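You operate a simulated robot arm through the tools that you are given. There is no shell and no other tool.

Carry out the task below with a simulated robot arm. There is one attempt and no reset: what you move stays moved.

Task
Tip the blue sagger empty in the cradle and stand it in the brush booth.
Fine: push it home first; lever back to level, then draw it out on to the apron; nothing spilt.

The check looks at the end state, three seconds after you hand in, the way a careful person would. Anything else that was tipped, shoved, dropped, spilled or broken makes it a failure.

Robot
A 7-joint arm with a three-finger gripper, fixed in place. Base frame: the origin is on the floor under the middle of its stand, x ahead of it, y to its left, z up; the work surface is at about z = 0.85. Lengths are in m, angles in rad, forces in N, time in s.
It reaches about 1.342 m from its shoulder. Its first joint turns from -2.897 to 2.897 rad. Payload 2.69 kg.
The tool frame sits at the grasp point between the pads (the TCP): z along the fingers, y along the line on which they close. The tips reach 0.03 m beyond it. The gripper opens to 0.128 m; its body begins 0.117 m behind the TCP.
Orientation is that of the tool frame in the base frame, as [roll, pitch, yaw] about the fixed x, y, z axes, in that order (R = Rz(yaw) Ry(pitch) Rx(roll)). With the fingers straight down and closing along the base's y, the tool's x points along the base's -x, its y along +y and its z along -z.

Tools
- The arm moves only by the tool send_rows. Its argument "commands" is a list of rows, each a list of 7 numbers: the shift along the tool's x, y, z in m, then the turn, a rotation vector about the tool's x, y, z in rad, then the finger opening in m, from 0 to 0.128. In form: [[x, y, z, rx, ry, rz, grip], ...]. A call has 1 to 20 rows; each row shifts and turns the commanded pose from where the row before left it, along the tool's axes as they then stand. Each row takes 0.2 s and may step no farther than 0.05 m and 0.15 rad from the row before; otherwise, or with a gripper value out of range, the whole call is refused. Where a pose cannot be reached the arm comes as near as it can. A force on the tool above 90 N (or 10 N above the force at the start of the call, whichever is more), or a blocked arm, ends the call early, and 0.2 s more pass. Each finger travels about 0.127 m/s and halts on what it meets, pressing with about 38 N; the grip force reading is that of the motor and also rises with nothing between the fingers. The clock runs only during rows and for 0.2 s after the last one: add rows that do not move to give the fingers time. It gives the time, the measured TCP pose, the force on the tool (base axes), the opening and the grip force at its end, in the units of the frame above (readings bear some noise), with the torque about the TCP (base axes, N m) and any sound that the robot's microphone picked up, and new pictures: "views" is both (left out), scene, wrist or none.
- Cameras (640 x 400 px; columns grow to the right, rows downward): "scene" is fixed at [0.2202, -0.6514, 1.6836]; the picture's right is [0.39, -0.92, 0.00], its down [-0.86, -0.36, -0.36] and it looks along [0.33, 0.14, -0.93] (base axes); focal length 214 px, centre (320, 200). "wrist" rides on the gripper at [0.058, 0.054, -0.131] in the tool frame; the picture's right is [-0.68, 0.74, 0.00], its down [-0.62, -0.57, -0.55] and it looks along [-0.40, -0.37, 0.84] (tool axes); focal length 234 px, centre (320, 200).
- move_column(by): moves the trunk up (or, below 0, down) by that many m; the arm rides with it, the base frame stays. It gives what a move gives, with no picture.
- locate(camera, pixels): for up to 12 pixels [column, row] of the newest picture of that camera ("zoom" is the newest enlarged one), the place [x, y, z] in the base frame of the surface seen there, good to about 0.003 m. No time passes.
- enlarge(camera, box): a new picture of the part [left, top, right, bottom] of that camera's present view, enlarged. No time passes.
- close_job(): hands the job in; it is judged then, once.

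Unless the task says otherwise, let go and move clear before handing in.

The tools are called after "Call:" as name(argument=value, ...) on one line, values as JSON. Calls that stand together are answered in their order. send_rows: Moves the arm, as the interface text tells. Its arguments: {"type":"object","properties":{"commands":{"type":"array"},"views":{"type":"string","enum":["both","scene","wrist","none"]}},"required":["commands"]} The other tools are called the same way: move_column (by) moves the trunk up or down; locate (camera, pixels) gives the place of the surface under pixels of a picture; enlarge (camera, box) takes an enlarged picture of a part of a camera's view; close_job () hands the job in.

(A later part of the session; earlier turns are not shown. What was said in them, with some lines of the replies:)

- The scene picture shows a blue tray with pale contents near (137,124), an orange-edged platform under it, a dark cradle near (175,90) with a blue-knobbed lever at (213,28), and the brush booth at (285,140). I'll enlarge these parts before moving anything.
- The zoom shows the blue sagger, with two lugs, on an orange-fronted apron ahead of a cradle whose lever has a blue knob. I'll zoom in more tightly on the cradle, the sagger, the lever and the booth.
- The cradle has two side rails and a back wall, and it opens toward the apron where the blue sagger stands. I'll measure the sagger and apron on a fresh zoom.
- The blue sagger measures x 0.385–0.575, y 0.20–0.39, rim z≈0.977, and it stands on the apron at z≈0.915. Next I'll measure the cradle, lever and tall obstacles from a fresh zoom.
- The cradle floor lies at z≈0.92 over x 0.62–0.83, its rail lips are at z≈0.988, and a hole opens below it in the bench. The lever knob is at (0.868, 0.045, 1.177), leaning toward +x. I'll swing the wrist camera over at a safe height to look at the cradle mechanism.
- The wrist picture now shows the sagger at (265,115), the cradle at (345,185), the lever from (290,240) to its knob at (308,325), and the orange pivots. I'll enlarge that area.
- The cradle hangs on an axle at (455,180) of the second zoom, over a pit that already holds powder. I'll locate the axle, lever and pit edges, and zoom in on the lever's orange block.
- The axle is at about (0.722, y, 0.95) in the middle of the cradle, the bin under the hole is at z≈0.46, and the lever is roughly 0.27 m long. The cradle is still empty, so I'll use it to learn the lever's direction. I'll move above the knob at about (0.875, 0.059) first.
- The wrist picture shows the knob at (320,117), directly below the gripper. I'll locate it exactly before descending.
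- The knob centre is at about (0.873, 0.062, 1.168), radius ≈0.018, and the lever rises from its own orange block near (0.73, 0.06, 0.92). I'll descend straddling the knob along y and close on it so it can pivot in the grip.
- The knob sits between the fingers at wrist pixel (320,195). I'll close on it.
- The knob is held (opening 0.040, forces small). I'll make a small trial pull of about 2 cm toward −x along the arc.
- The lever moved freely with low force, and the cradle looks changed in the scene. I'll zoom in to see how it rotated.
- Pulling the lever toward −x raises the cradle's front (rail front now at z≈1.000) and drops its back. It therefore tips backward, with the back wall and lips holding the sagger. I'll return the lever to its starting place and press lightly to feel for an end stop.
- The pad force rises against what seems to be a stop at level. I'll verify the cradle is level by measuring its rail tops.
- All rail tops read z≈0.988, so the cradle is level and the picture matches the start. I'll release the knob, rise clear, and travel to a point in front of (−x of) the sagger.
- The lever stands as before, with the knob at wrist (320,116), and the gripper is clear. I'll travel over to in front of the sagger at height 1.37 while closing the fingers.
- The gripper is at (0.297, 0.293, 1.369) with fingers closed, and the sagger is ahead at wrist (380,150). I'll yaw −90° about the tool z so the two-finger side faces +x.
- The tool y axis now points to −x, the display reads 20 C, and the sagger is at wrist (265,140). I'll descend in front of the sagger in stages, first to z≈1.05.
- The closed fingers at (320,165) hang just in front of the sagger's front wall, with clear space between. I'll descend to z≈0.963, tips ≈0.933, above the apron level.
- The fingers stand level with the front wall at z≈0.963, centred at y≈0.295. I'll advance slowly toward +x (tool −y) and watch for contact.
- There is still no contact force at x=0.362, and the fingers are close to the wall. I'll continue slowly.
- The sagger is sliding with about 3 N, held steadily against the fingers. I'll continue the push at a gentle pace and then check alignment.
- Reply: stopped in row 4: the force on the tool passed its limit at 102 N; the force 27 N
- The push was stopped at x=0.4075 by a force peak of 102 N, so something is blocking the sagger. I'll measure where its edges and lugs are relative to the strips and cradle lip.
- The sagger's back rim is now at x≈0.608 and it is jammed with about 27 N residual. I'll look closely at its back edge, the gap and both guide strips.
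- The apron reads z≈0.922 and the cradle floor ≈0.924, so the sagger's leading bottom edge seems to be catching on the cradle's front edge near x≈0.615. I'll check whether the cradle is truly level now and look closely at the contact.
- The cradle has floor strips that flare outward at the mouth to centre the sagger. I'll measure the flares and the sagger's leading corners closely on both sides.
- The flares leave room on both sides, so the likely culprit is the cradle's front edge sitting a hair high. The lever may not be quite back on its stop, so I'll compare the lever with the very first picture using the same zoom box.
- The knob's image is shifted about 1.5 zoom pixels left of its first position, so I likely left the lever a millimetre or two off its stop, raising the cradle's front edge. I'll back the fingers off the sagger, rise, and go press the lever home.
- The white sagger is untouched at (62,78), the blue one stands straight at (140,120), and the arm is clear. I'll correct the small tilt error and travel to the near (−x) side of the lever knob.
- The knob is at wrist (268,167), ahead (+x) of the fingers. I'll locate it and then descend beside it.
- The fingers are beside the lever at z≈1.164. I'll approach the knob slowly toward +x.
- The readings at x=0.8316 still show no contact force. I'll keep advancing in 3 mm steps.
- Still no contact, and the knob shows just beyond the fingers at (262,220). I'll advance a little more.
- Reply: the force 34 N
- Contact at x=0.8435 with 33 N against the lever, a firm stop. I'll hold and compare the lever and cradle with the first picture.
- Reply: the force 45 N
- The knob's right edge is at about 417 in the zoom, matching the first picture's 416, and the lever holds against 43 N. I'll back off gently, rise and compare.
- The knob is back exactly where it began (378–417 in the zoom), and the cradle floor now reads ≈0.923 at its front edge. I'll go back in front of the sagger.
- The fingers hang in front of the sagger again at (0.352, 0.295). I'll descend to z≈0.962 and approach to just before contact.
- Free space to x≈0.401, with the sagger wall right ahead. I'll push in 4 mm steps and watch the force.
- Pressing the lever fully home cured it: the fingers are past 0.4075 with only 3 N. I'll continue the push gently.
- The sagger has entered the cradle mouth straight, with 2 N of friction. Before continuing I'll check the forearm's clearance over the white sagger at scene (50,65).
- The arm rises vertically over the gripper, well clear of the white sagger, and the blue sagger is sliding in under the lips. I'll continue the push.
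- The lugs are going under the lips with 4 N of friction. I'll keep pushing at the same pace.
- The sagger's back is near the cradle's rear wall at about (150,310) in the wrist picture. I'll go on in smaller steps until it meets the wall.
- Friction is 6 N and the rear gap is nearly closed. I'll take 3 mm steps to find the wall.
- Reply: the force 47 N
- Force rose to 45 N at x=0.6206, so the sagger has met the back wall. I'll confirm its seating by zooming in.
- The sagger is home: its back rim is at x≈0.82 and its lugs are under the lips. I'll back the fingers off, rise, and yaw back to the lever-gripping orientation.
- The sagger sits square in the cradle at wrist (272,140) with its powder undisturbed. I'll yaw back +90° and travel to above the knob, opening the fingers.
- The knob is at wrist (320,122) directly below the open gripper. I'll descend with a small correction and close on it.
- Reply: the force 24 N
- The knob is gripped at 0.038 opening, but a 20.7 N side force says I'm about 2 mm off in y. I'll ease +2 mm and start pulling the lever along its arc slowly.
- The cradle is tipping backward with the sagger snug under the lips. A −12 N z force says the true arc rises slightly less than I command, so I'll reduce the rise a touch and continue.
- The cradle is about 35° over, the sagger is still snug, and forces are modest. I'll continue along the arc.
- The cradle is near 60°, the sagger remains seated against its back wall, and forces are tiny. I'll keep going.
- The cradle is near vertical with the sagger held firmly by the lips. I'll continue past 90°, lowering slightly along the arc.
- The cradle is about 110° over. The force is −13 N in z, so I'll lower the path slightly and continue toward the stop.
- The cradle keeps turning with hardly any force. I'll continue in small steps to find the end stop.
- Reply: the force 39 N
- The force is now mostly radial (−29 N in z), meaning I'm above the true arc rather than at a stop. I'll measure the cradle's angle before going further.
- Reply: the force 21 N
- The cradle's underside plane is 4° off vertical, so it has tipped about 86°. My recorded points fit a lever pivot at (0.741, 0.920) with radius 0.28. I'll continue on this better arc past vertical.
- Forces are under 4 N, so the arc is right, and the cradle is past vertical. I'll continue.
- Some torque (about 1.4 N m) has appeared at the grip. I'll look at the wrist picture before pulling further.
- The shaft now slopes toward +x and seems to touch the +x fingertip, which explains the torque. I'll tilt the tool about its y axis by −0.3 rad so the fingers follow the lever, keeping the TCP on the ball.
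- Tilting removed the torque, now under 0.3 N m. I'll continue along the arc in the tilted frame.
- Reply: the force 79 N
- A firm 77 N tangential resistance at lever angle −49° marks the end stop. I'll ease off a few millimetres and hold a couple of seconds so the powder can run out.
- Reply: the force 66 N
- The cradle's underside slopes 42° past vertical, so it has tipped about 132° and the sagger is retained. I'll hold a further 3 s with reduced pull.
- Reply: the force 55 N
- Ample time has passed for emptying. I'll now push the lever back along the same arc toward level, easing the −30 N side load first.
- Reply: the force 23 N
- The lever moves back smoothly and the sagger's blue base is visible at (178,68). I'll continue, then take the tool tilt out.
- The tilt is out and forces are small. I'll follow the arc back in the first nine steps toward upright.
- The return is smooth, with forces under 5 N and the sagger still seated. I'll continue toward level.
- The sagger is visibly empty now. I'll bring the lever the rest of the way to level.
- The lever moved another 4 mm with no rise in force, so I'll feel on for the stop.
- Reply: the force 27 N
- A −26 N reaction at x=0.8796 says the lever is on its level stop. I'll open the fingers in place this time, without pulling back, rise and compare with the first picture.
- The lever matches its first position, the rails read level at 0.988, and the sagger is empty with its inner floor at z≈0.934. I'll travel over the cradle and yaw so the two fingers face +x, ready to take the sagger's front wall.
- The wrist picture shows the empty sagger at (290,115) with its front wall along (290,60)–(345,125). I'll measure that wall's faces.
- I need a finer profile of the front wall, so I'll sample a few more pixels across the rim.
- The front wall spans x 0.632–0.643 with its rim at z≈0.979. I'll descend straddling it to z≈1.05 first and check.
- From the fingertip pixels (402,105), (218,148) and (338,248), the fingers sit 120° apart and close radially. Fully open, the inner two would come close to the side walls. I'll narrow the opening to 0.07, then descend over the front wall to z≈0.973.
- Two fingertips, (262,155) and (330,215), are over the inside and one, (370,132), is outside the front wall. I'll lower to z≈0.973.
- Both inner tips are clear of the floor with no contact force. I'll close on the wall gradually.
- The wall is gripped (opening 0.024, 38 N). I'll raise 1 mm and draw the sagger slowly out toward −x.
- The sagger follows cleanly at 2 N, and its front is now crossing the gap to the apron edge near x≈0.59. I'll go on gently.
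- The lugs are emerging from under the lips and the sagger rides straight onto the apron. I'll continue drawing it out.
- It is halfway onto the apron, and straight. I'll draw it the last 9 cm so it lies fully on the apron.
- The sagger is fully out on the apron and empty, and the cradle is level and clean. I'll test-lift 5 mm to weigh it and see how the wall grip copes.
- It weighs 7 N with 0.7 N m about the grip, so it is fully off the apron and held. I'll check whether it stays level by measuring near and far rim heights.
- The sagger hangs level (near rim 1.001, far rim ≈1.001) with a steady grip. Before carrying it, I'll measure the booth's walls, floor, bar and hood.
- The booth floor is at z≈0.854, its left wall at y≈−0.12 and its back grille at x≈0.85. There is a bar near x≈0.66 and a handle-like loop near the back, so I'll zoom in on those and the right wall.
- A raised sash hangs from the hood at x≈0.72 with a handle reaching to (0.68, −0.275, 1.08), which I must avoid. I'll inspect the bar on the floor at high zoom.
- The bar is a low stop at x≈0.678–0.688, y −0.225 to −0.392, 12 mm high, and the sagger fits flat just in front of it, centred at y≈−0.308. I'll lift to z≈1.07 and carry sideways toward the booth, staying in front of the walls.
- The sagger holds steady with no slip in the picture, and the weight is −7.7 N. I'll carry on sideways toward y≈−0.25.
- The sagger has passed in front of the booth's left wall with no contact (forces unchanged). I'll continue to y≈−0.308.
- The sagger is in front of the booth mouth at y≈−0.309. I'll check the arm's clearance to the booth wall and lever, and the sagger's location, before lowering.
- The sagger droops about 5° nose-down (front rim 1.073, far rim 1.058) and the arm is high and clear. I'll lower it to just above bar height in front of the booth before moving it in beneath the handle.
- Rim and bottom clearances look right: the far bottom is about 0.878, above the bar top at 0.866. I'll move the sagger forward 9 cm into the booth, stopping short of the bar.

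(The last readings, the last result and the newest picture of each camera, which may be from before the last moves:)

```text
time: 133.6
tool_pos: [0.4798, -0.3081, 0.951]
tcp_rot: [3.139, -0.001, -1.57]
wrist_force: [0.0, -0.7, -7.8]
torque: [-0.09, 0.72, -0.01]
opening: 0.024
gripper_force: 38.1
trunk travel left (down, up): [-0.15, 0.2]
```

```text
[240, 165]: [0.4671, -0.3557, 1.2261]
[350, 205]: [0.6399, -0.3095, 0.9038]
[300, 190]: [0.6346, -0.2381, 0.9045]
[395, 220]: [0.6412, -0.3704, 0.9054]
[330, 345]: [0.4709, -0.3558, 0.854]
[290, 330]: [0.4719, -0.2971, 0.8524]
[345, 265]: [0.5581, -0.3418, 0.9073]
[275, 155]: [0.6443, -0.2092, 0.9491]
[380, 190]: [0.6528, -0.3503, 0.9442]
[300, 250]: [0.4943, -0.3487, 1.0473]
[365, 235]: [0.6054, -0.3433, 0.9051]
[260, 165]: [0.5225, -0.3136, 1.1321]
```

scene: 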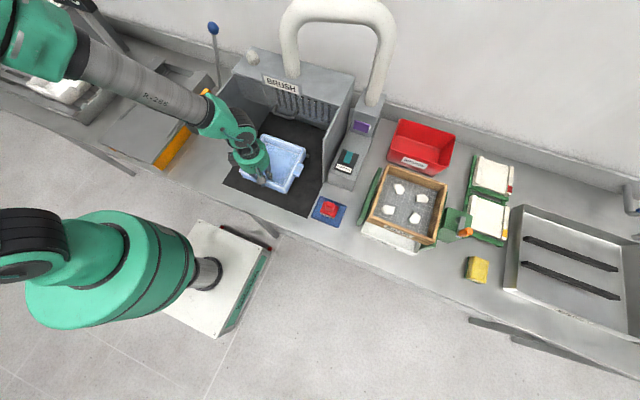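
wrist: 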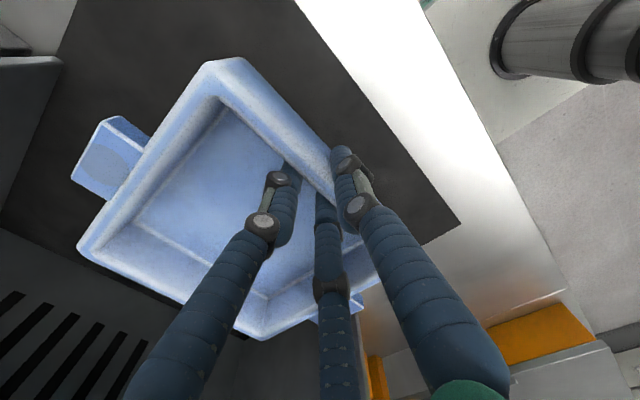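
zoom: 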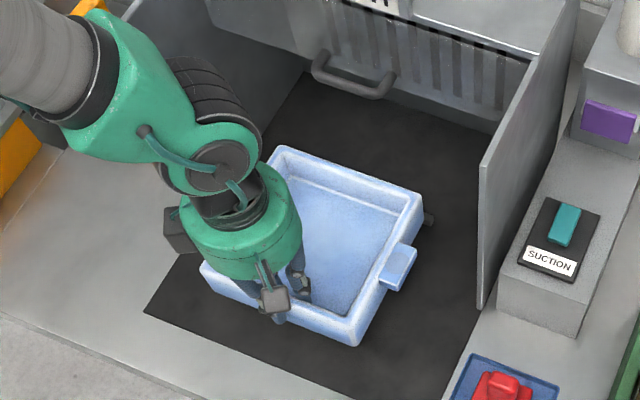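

The far rim is at x≈0.655–0.66 and z≈0.945, still short of the bar at 0.678. I'll move 6 mm further and start lowering gently.

Call:
send_rows(commands=[[0, -0.006, 0, 0, 0, 0, 0.0], [0, 0, 0.01, 0, 0, 0, 0.0], [0, 0, 0.01, 0, 0, 0, 0.0], [0, 0, 0, 0, 0, 0, 0.0]], views="none")

Call:
enlarge(camera="scene", box=[255, 120, 325, 185])

Call:
locate(camera="zoom", pixels=[[180, 90], [390, 180], [300, 130], [420, 200], [400, 230], [430, 190], [440, 225], [250, 110], [350, 155], [370, 170], [340, 140]])

```text
time: 134.6
tool_pos: [0.4849, -0.3075, 0.9288]
tcp_rot: [3.139, 0.0, -1.57]
wrist_force: [0.1, -0.2, -6.8]
torque: [-0.03, 0.67, -0.02]
opening: 0.0243
gripper_force: 37.4
trunk travel left (down, up): [-0.15, 0.2]
```

```text
6.15 times, centred on (290, 152) of scene
```

zoom: 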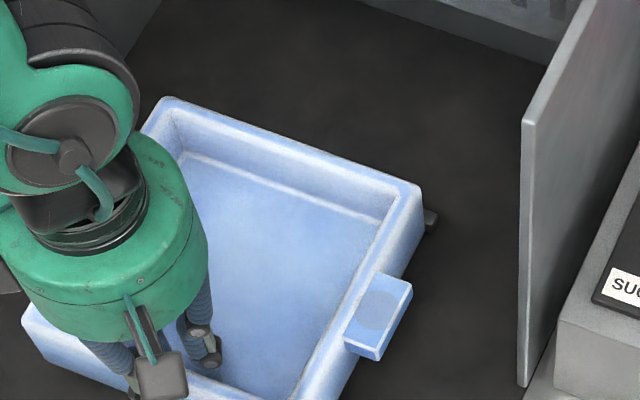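

```text
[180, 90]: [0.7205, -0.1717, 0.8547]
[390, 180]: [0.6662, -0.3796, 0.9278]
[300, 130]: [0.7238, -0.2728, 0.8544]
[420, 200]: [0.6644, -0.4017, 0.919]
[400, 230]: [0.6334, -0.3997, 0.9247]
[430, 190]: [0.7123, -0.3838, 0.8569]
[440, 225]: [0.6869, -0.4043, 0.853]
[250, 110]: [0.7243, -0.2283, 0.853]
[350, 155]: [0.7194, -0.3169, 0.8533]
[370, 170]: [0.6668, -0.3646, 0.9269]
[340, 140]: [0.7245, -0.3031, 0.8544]
```

The far rim is at x≈0.667, about 9 mm short of the bar, and centred at y≈−0.307. I'll lower the last 2 cm in small steps, watching the vertical force.

Call:
send_rows(commands=[[0, 0, 0.005, 0, 0, 0, 0.0], [0, 0, 0.004, 0, 0, 0, 0.0], [0, 0, 0.003, 0, 0, 0, 0.0], [0, 0, 0, 0, 0, 0, 0.0]], views="none")

```text
time: 135.6
tool_pos: [0.486, -0.3067, 0.9172]
tcp_rot: [3.14, -0.001, -1.571]
wrist_force: [-0.5, -0.1, -7.2]
torque: [-0.06, 0.69, -0.05]
opening: 0.0241
gripper_force: 38.5
trunk travel left (down, up): [-0.15, 0.2]
```

Call:
send_rows(commands=[[0, 0, 0.003, 0, 0, 0, 0.0], [0, 0, 0.002, 0, 0, 0, 0.0], [0, 0, 0, 0, 0, 0, 0.0]], views="scene")

```text
time: 136.4
tool_pos: [0.4845, -0.3081, 0.9111]
tcp_rot: [3.141, 0.001, -1.571]
wrist_force: [0.5, 0.1, -8.0]
torque: [-0.03, 0.74, 0.02]
opening: 0.0242
gripper_force: 37.7
trunk travel left (down, up): [-0.15, 0.2]
```

scene: 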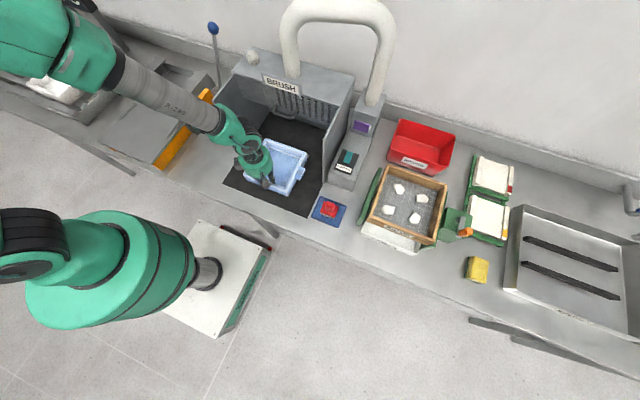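

The full weight (−8 N) is still on the gripper at z=0.9111, so it hasn't touched yet. I'll lower in 2 mm steps.

Call:
send_rows(commands=[[0, 0, 0.002, 0, 0, 0, 0.0], [0, 0, 0, 0, 0, 0, 0.0]], views="none")

Call:
send_rows(commands=[[0, 0, 0.002, 0, 0, 0, 0.0], [0, 0, 0, 0, 0, 0, 0.0]], views="none")

```text
time: 137.0
tool_pos: [0.4845, -0.3072, 0.9097]
tcp_rot: [3.138, 0.001, -1.57]
wrist_force: [-0.7, -0.5, -7.1]
torque: [0.08, 0.44, -0.07]
opening: 0.0244
gripper_force: 37.9
trunk travel left (down, up): [-0.15, 0.2]
```

```text
time: 137.6
tool_pos: [0.4843, -0.308, 0.9078]
tcp_rot: [-3.141, 0.0, -1.57]
wrist_force: [-1.5, -0.3, 0.5]
torque: [0.49, 0.13, 0.13]
opening: 0.0241
gripper_force: 38.0
trunk travel left (down, up): [-0.15, 0.2]
```

The weight has gone off the gripper (0.5 N), so the sagger is standing on the booth floor. I'll open the fingers gently in place.

Call:
send_rows(commands=[[0, 0, 0, 0, 0, 0, 0.025], [0, 0, 0, 0, 0, 0, 0.03], [0, 0, 0, 0, 0, 0, 0.04], [0, 0, 0, 0, 0, 0, 0.055], [0, 0, 0, 0, 0, 0, 0.07], [0, 0, 0, 0, 0, 0, 0.07]], views="both")

```text
time: 139.0
tool_pos: [0.4851, -0.3076, 0.9077]
tcp_rot: [3.14, 0.0, -1.572]
wrist_force: [0.5, -0.5, 0.1]
torque: [-0.01, 0.02, -0.01]
opening: 0.07
gripper_force: 0.1
trunk travel left (down, up): [-0.15, 0.2]
```

scene: 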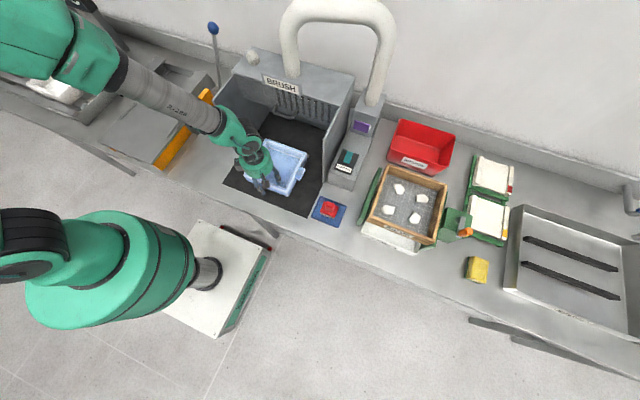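
wrist: 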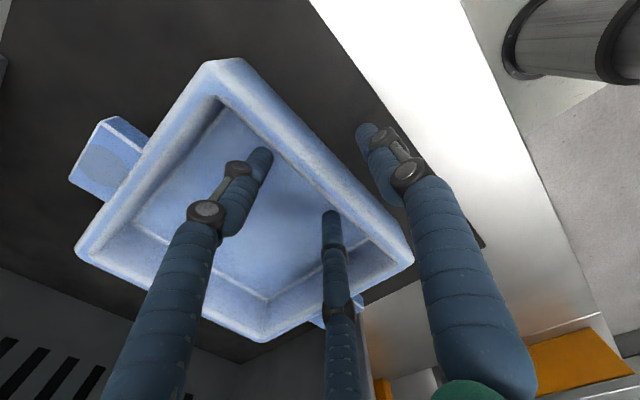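

The fingers are free of the walls on both sides. I'll rise straight up and then back away from the booth.

Call:
send_rows(commands=[[0, 0, -0.015, 0, 0, 0, 0.07], [0, 0, -0.03, 0, 0, 0, 0.07], [0, 0, -0.04, 0, 0, 0, 0.07], [0, 0, -0.045, 0, 0, 0, 0.07], [0, 0, -0.045, 0, 0, 0, 0.07], [0, 0, -0.045, 0, 0, 0, 0.07], [0, 0, -0.045, 0, 0, 0, 0.07], [0, 0, -0.045, 0, 0, 0, 0.07], [0, 0.04, -0.02, 0, 0, 0, 0.07], [-0.03, 0.035, 0, 0, 0, 0, 0.07], [-0.045, 0.01, 0, 0, 0, 0, 0.07], [-0.045, 0, 0, 0, 0, 0, 0.07], [-0.045, 0, 0, 0, 0, 0, 0.07], [-0.045, 0, 0, 0, 0, 0, 0.07], [0, 0, 0, 0, 0, 0, 0.07]], views="both")

Call:
enlarge(camera="scene", box=[210, 70, 370, 230])

```text
time: 142.2
tool_pos: [0.4023, -0.0964, 1.2368]
tcp_rot: [3.14, -0.001, -1.57]
wrist_force: [0.7, -0.6, 0.2]
torque: [-0.06, 0.0, 0.01]
opening: 0.0702
gripper_force: 0.1
trunk travel left (down, up): [-0.15, 0.2]
```

scene: 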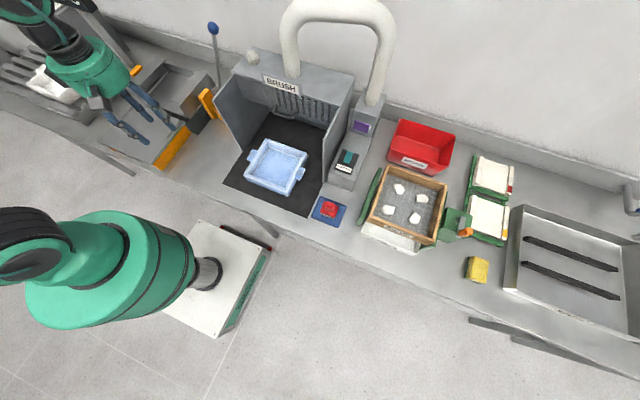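
wrist: 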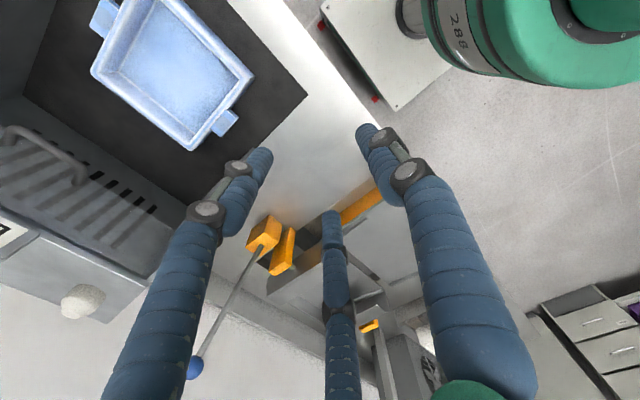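

```text
2.50 times, centred on (290, 150) of scene
```

zoom: 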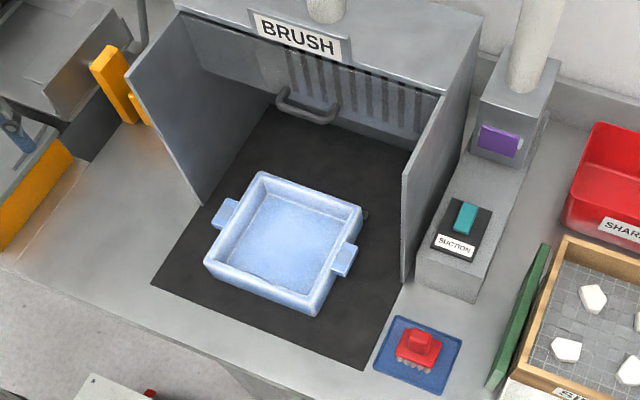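

The sagger stands upright and flat on the black mat at (278,168), in front of the bar. I'll verify its position, level and emptiness, and check the other objects.

Call:
enlarge(camera="scene", box=[235, 130, 315, 200])

Call:
locate(camera="zoom", pixels=[[210, 75], [435, 150], [330, 340], [85, 240], [250, 200], [320, 110], [200, 290], [60, 130], [405, 255], [450, 170], [345, 360], [330, 240]])

Call:
enlarge(camera="scene", box=[215, 110, 255, 190])

Call:
locate(camera="zoom", pixels=[[300, 215], [310, 225], [290, 200], [270, 330], [240, 345], [330, 200], [280, 150], [250, 50]])

```text
5.71 times, centred on (275, 165) of scene
```

zoom: 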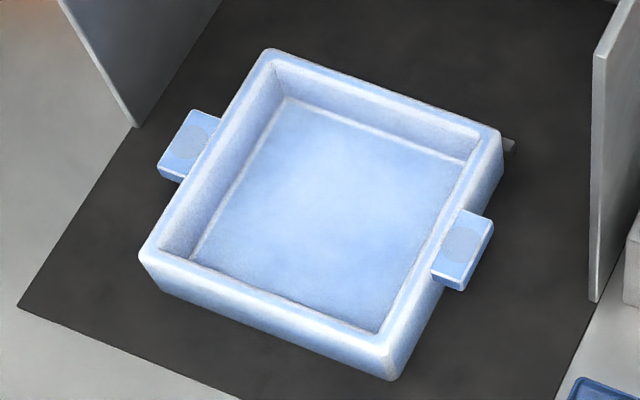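

```text
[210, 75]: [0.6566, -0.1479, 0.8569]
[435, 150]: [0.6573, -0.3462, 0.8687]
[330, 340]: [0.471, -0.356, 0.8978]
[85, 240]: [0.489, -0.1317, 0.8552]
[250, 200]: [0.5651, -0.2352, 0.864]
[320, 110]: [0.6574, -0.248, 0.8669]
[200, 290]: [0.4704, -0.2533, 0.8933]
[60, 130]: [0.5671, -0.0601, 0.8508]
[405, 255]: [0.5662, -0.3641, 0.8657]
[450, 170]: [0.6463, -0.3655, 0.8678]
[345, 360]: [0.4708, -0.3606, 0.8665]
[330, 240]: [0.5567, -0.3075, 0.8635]
```

```text
5.00 times, centred on (235, 150) of scene
```

zoom: 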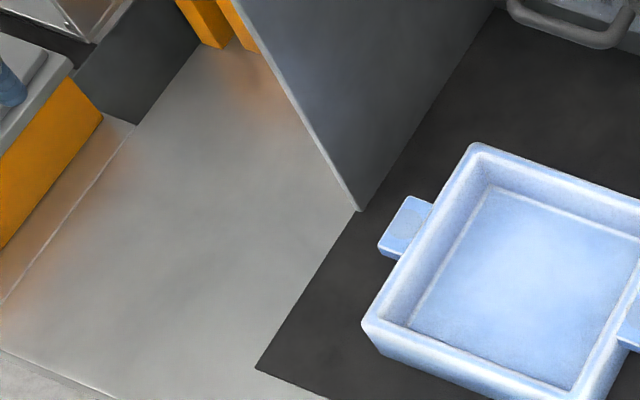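

```text
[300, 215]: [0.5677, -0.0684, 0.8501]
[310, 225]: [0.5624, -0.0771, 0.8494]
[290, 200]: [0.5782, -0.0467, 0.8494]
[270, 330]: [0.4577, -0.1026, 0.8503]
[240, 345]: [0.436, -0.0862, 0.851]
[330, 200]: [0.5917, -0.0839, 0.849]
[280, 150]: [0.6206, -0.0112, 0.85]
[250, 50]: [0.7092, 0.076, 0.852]
```

The sagger is clean, empty and flat, spanning x≈0.471–0.664, so it could sit about a centimetre deeper toward the bar. I'll locate the booth wall's front corner to judge whether it is deep enough.

Call:
locate(camera="zoom", pixels=[[356, 207], [360, 200], [352, 195], [365, 212], [345, 190], [370, 180], [362, 215]])

Call:
enlarge(camera="scene", box=[285, 130, 345, 220])

Call:
locate(camera="zoom", pixels=[[352, 205], [348, 195], [360, 180], [340, 205], [215, 95], [225, 95], [205, 85], [215, 105], [290, 320], [340, 230]])

```text
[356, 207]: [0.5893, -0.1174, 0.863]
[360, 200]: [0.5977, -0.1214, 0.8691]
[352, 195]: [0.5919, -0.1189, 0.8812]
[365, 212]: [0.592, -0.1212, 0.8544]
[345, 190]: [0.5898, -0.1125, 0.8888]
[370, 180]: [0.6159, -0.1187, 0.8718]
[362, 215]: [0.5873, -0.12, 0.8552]
```

```text
4.44 times, centred on (315, 175) of scene
```

zoom: 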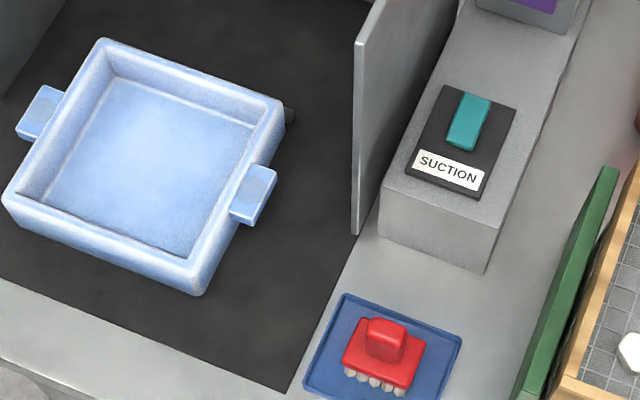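

```text
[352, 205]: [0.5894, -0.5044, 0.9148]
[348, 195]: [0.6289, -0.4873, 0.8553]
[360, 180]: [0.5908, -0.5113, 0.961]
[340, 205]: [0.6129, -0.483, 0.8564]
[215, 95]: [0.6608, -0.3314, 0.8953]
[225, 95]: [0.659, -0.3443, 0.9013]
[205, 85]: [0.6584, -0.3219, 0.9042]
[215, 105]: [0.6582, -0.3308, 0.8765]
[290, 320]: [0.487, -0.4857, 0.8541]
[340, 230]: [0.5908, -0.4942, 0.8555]
```

The booth walls start at x≈0.59 and the bar is clearly a back stop about 11 mm beyond the sagger. Sitting closer to the stop is safer, so I'll nudge it about 7 mm deeper with closed fingers on its front wall, as I did on the apron.

Call:
send_rows(commands=[[0.03, 0, 0, 0, 0, 0, 0.0], [0.045, 0, 0, 0, 0, 0, 0.0], [0.045, 0, 0, 0, 0, 0, 0.0], [0.045, 0, 0, 0, 0, 0, 0.0], [0.046, 0.01, 0, 0, 0, 0, 0.0], [0, 0.015, 0.02, 0, 0, 0, 0.0], [0, 0, 0.045, 0, 0, 0, 0.0], [0, 0, 0.045, 0, 0, 0, 0.0], [0, 0, 0.045, 0, 0, 0, 0.0], [0, 0, 0.045, 0, 0, 0, 0.0], [0, 0, 0.045, 0, 0, 0, 0.0], [0, 0, 0.03, 0, 0, 0, 0.0], [0, 0, 0, 0, 0, 0, 0.0]], views="both")

```text
time: 145.0
tool_pos: [0.3727, -0.3119, 0.9628]
tcp_rot: [3.141, -0.001, -1.567]
wrist_force: [0.7, -0.1, -0.6]
torque: [0.01, 0.02, 0.0]
opening: 0.0018
gripper_force: 31.2
trunk travel left (down, up): [-0.15, 0.2]
```

scene: 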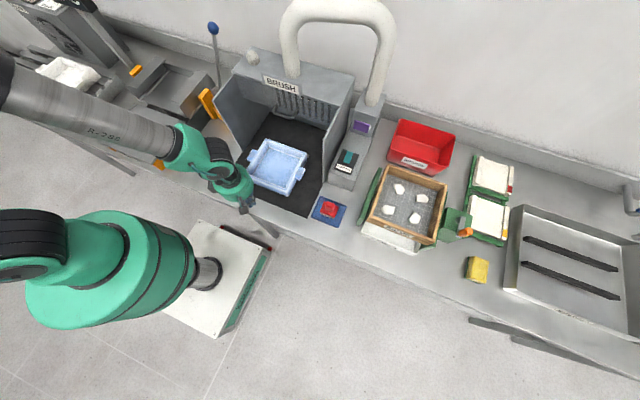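
wrist: 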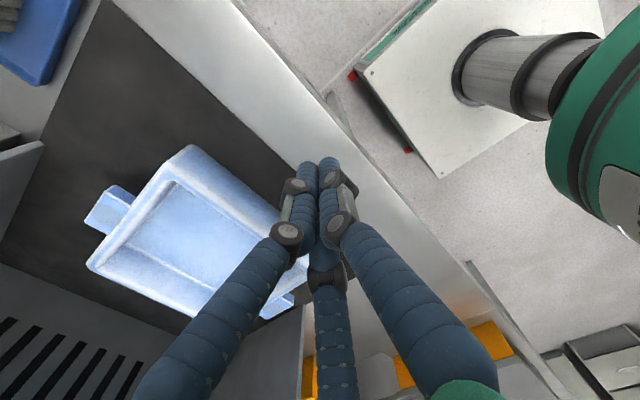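

The fingers are closed and in front of the sagger at (0.373, −0.312). I'll lower to z≈0.903, centre on y, and approach to x≈0.448.

Call:
send_rows(commands=[[-0.004, 0, 0.03, 0, 0, 0, 0.0], [0, 0, 0.03, 0, 0, 0, 0.0], [0, -0.02, 0, 0, 0, 0, 0.0], [0, -0.02, 0, 0, 0, 0, 0.0], [0, -0.02, 0, 0, 0, 0, 0.0], [0, -0.01, 0, 0, 0, 0, 0.0], [0, -0.005, 0, 0, 0, 0, 0.0], [0, 0, 0, 0, 0, 0, 0.0]], views="both")

```text
time: 146.8
tool_pos: [0.4502, -0.3059, 0.9037]
tcp_rot: [3.139, -0.001, -1.57]
wrist_force: [-0.2, -0.3, 0.1]
torque: [-0.02, -0.02, 0.0]
opening: 0.0021
gripper_force: 31.3
trunk travel left (down, up): [-0.15, 0.2]
```

scene: 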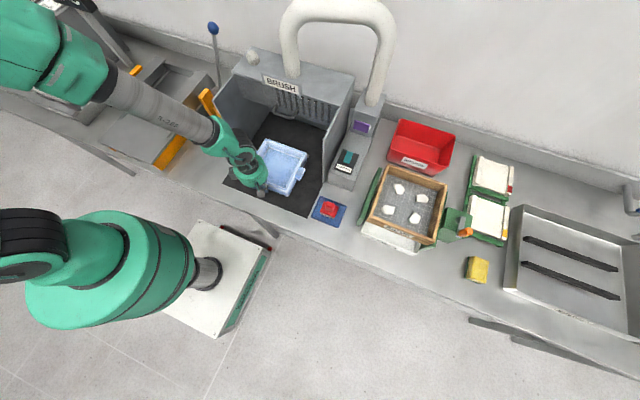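
wrist: 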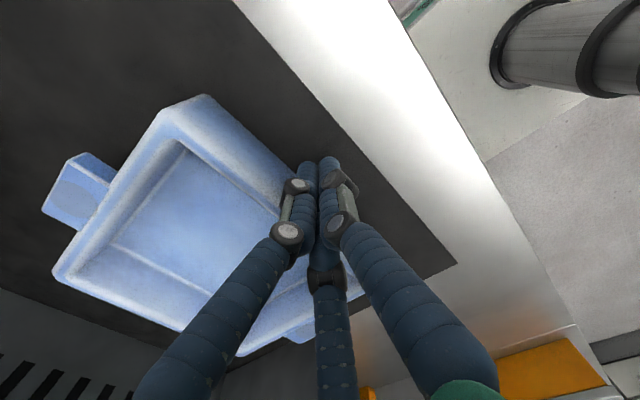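

Close to the wall, with no contact yet. I'll advance in 3 mm steps, reading the force.

Call:
send_rows(commands=[[0, -0.003, 0, 0, 0, 0, 0.0], [0, -0.003, 0, 0, 0, 0, 0.0], [0, -0.003, 0, 0, 0, 0, 0.0], [0, -0.003, 0, 0, 0, 0, 0.0], [0, 0, 0, 0, 0, 0, 0.0]], views="scene")

Call:
enlarge(camera="scene", box=[255, 120, 325, 185])

Call:
locate(camera="zoom", pixels=[[370, 170], [385, 180], [350, 160], [400, 185], [395, 205], [300, 140], [420, 210], [430, 215]])

```text
time: 148.0
tool_pos: [0.4609, -0.3052, 0.902]
tcp_rot: [3.139, 0.0, -1.57]
wrist_force: [-4.7, 0.4, 1.9]
torque: [0.0, -0.02, 0.05]
opening: 0.002
gripper_force: 31.3
trunk travel left (down, up): [-0.15, 0.2]
```

scene: 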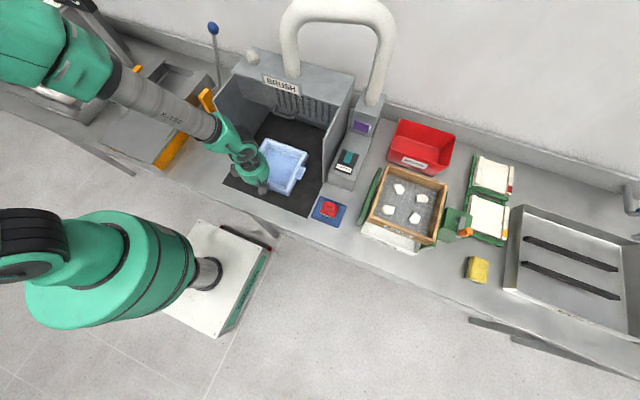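

```text
6.15 times, centred on (290, 152) of scene
```

zoom: 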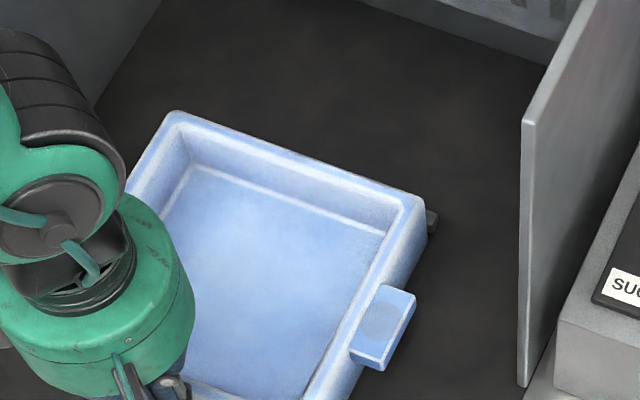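

```text
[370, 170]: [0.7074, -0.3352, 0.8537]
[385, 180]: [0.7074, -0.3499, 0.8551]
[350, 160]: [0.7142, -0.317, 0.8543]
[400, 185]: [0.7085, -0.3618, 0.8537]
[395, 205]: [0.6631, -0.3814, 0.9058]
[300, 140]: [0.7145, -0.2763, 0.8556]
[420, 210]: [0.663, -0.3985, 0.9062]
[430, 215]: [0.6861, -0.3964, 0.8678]
```

Contact is made (−4.7 N) and the sagger has started to slide. I'll push 6 mm more.

Call:
send_rows(commands=[[0, -0.003, 0, 0, 0, 0, 0.0], [0, -0.003, 0, 0, 0, 0, 0.0], [0, 0, 0, 0, 0, 0, 0.0]], views="scene")

Call:
enlarge(camera="scene", box=[255, 120, 325, 185])

Call:
locate(camera="zoom", pixels=[[380, 183], [390, 188], [400, 193], [408, 192], [412, 200], [420, 205], [300, 148], [250, 130], [200, 112], [432, 212], [425, 230], [432, 205]])

```text
time: 148.8
tool_pos: [0.4655, -0.3046, 0.9036]
tcp_rot: [3.139, 0.001, -1.571]
wrist_force: [-41.2, -4.9, 12.2]
torque: [0.14, -0.35, -0.04]
opening: 0.0021
gripper_force: 31.9
trunk travel left (down, up): [-0.15, 0.2]
```

scene: 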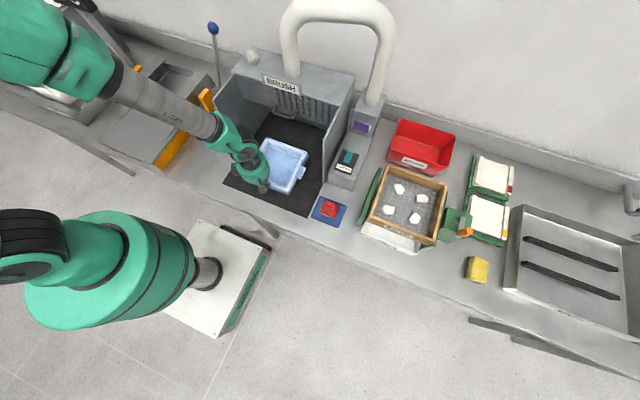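

```text
6.15 times, centred on (290, 152) of scene
```

zoom: 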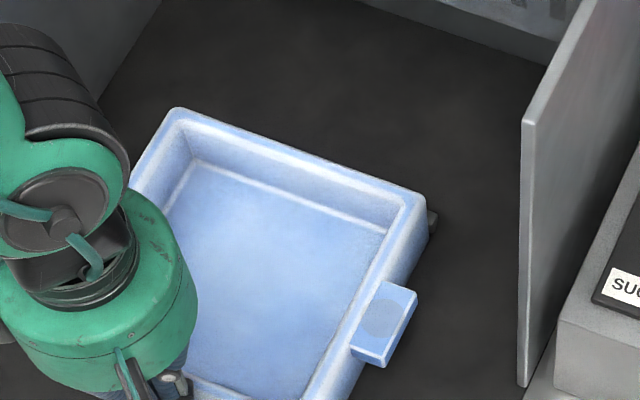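

```text
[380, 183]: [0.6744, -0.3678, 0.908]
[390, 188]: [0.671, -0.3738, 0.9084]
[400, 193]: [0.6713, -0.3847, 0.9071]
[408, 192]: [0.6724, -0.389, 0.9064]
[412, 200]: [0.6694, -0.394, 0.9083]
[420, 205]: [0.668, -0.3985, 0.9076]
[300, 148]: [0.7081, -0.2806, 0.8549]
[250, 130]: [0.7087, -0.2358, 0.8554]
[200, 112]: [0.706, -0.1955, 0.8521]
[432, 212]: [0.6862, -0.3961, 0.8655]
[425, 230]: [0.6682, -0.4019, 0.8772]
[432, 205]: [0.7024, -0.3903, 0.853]
```

The force rose to 41 N with the bar unmoved at (0.686, −0.396), so the sagger is snug against the fixed stop. I'll back the fingers off, rise and retreat clear.

Call:
send_rows(commands=[[0, 0.005, 0, 0, 0, 0, 0.0], [0, 0.015, 0, 0, 0, 0, 0.0], [0, 0.03, 0, 0, 0, 0, 0.0], [0, 0.03, 0, 0, 0, 0, 0.0], [0, 0.005, -0.04, 0, 0, 0, 0.0], [0, 0, -0.045, 0, 0, 0, 0.0], [0, 0, -0.045, 0, 0, 0, 0.0], [0, 0, -0.045, 0, 0, 0, 0.0], [0, 0, -0.045, 0, 0, 0, 0.0], [0, 0, -0.045, 0, 0, 0, 0.0], [0, 0, -0.045, 0, 0, 0, 0.0], [-0.04, 0, -0.02, 0, 0, 0, 0.05], [-0.045, 0, 0, 0, 0, 0, 0.05], [-0.045, 0, 0, 0, 0, 0, 0.05], [-0.045, 0, 0, 0, 0, 0, 0.05], [-0.045, 0, 0, 0, 0, 0, 0.05], [0, 0, 0, 0, 0, 0, 0.05], [0, 0, 0, 0, 0, 0, 0.05]], views="both")

Call:
enlarge(camera="scene", box=[210, 90, 340, 220])

Call:
enlarge(camera="scene", box=[80, 10, 250, 180])

```text
time: 152.6
tool_pos: [0.3815, -0.0843, 1.2328]
tcp_rot: [3.14, 0.001, -1.57]
wrist_force: [0.8, -0.1, -0.2]
torque: [0.03, 0.01, 0.06]
opening: 0.0503
gripper_force: 0.0
trunk travel left (down, up): [-0.15, 0.2]
```

scene: 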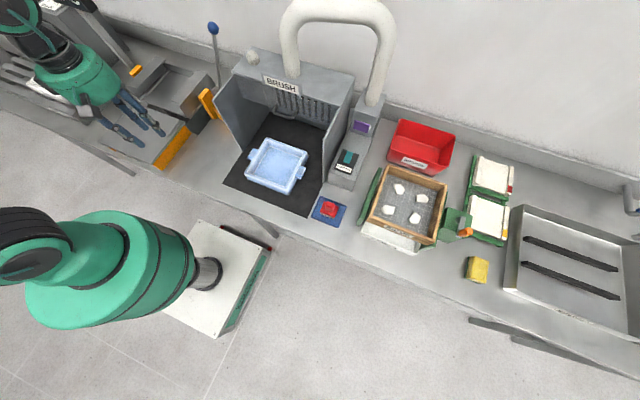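
wrist: 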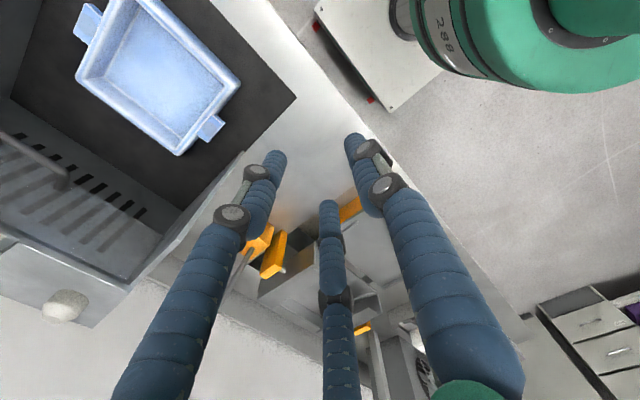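

```text
3.08 times, centred on (275, 155) of scene
```

zoom: 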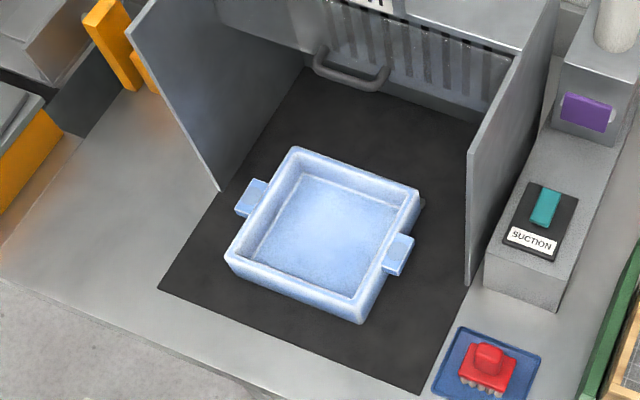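

```text
2.35 times, centred on (165, 95) of scene
```

zoom: 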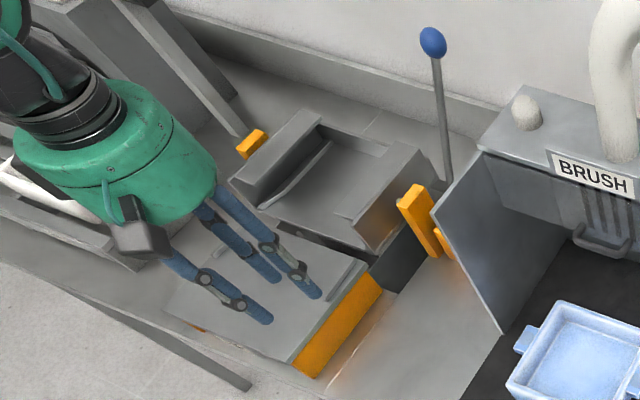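

The sagger stands flat against the stop at (278,166), the lever and cradle are level, and the arm is clear. I'll take one last close look around the cradle, the back bench and the neighbouring objects for spilled powder or disturbance.

Call:
enlarge(camera="scene", box=[130, 10, 250, 130])

Call:
enlarge(camera="wrist", box=[230, 190, 440, 330])

Call:
enlarge(camera="scene", box=[300, 90, 640, 320])

```text
3.33 times, centred on (190, 70) of scene
```

zoom: 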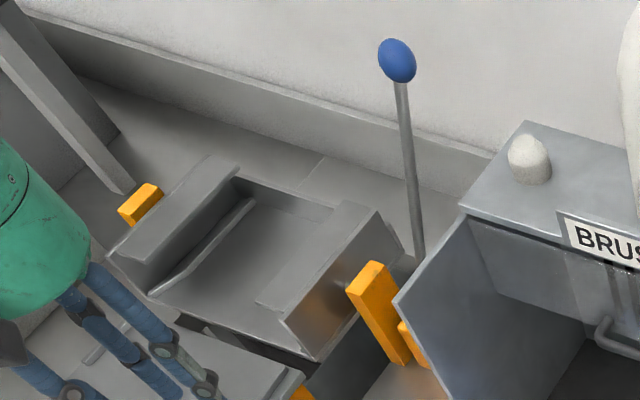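

```text
2.86 times, centred on (335, 260) of wrist
```

zoom: 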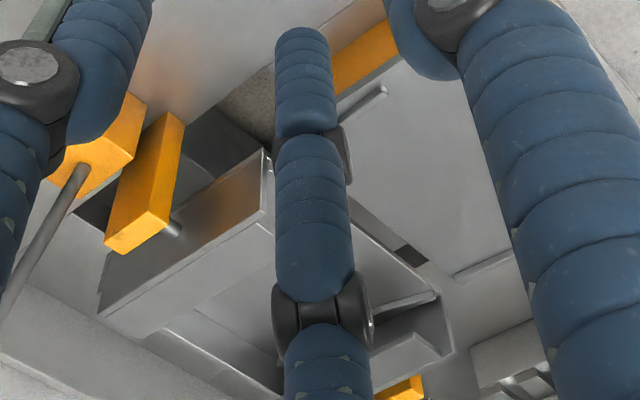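

```text
1.74 times, centred on (470, 205) of scene
```

zoom: 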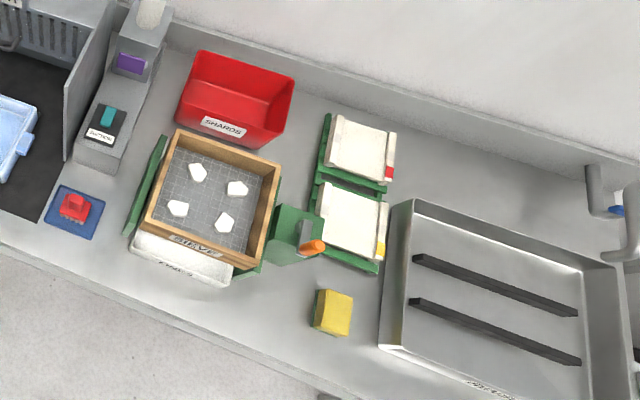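

The lever and cradle match the opening picture and no powder shows on the bench. Everything else is where it began, and the empty sagger stands upright in the booth with the arm clear, so I'll hand the job in.

Call:
close_job()

```text
The job is handed in.
```

The blue sagger was emptied in the cradle and now stands upright in the brush booth. I've handed the job in, but no verdict has come back yet.

- **Tipping:** I pushed the sagger home against the cradle's back wall. Then I pulled the lever to its stop, which turned the cradle about 132°, and held it for about 5 s. The lever went back to its level stop before I drew the sagger out onto the apron.
- **Booth:** The sagger stands flat on the black mat, snug against the low stop bar and centred between the side walls. Its front 10 cm sits ahead of the side walls' front edges, because there isn't room for it behind the bar.
- **Spills:** I saw no powder on the bench, apron or booth floor, and the sagger's inside looked clean.
- **Other things:** Everything else looked where it started. The arm is clear of the sagger and the booth.

**Lever trial:** I first tried the lever a little with the cradle empty and left it a millimetre or two short of level. The sagger then caught on the cradle's front edge and the push stopped at 102 N. I pressed the lever fully home and pushed again, and the sagger slid in at about 3 N. It showed no sign of damage.
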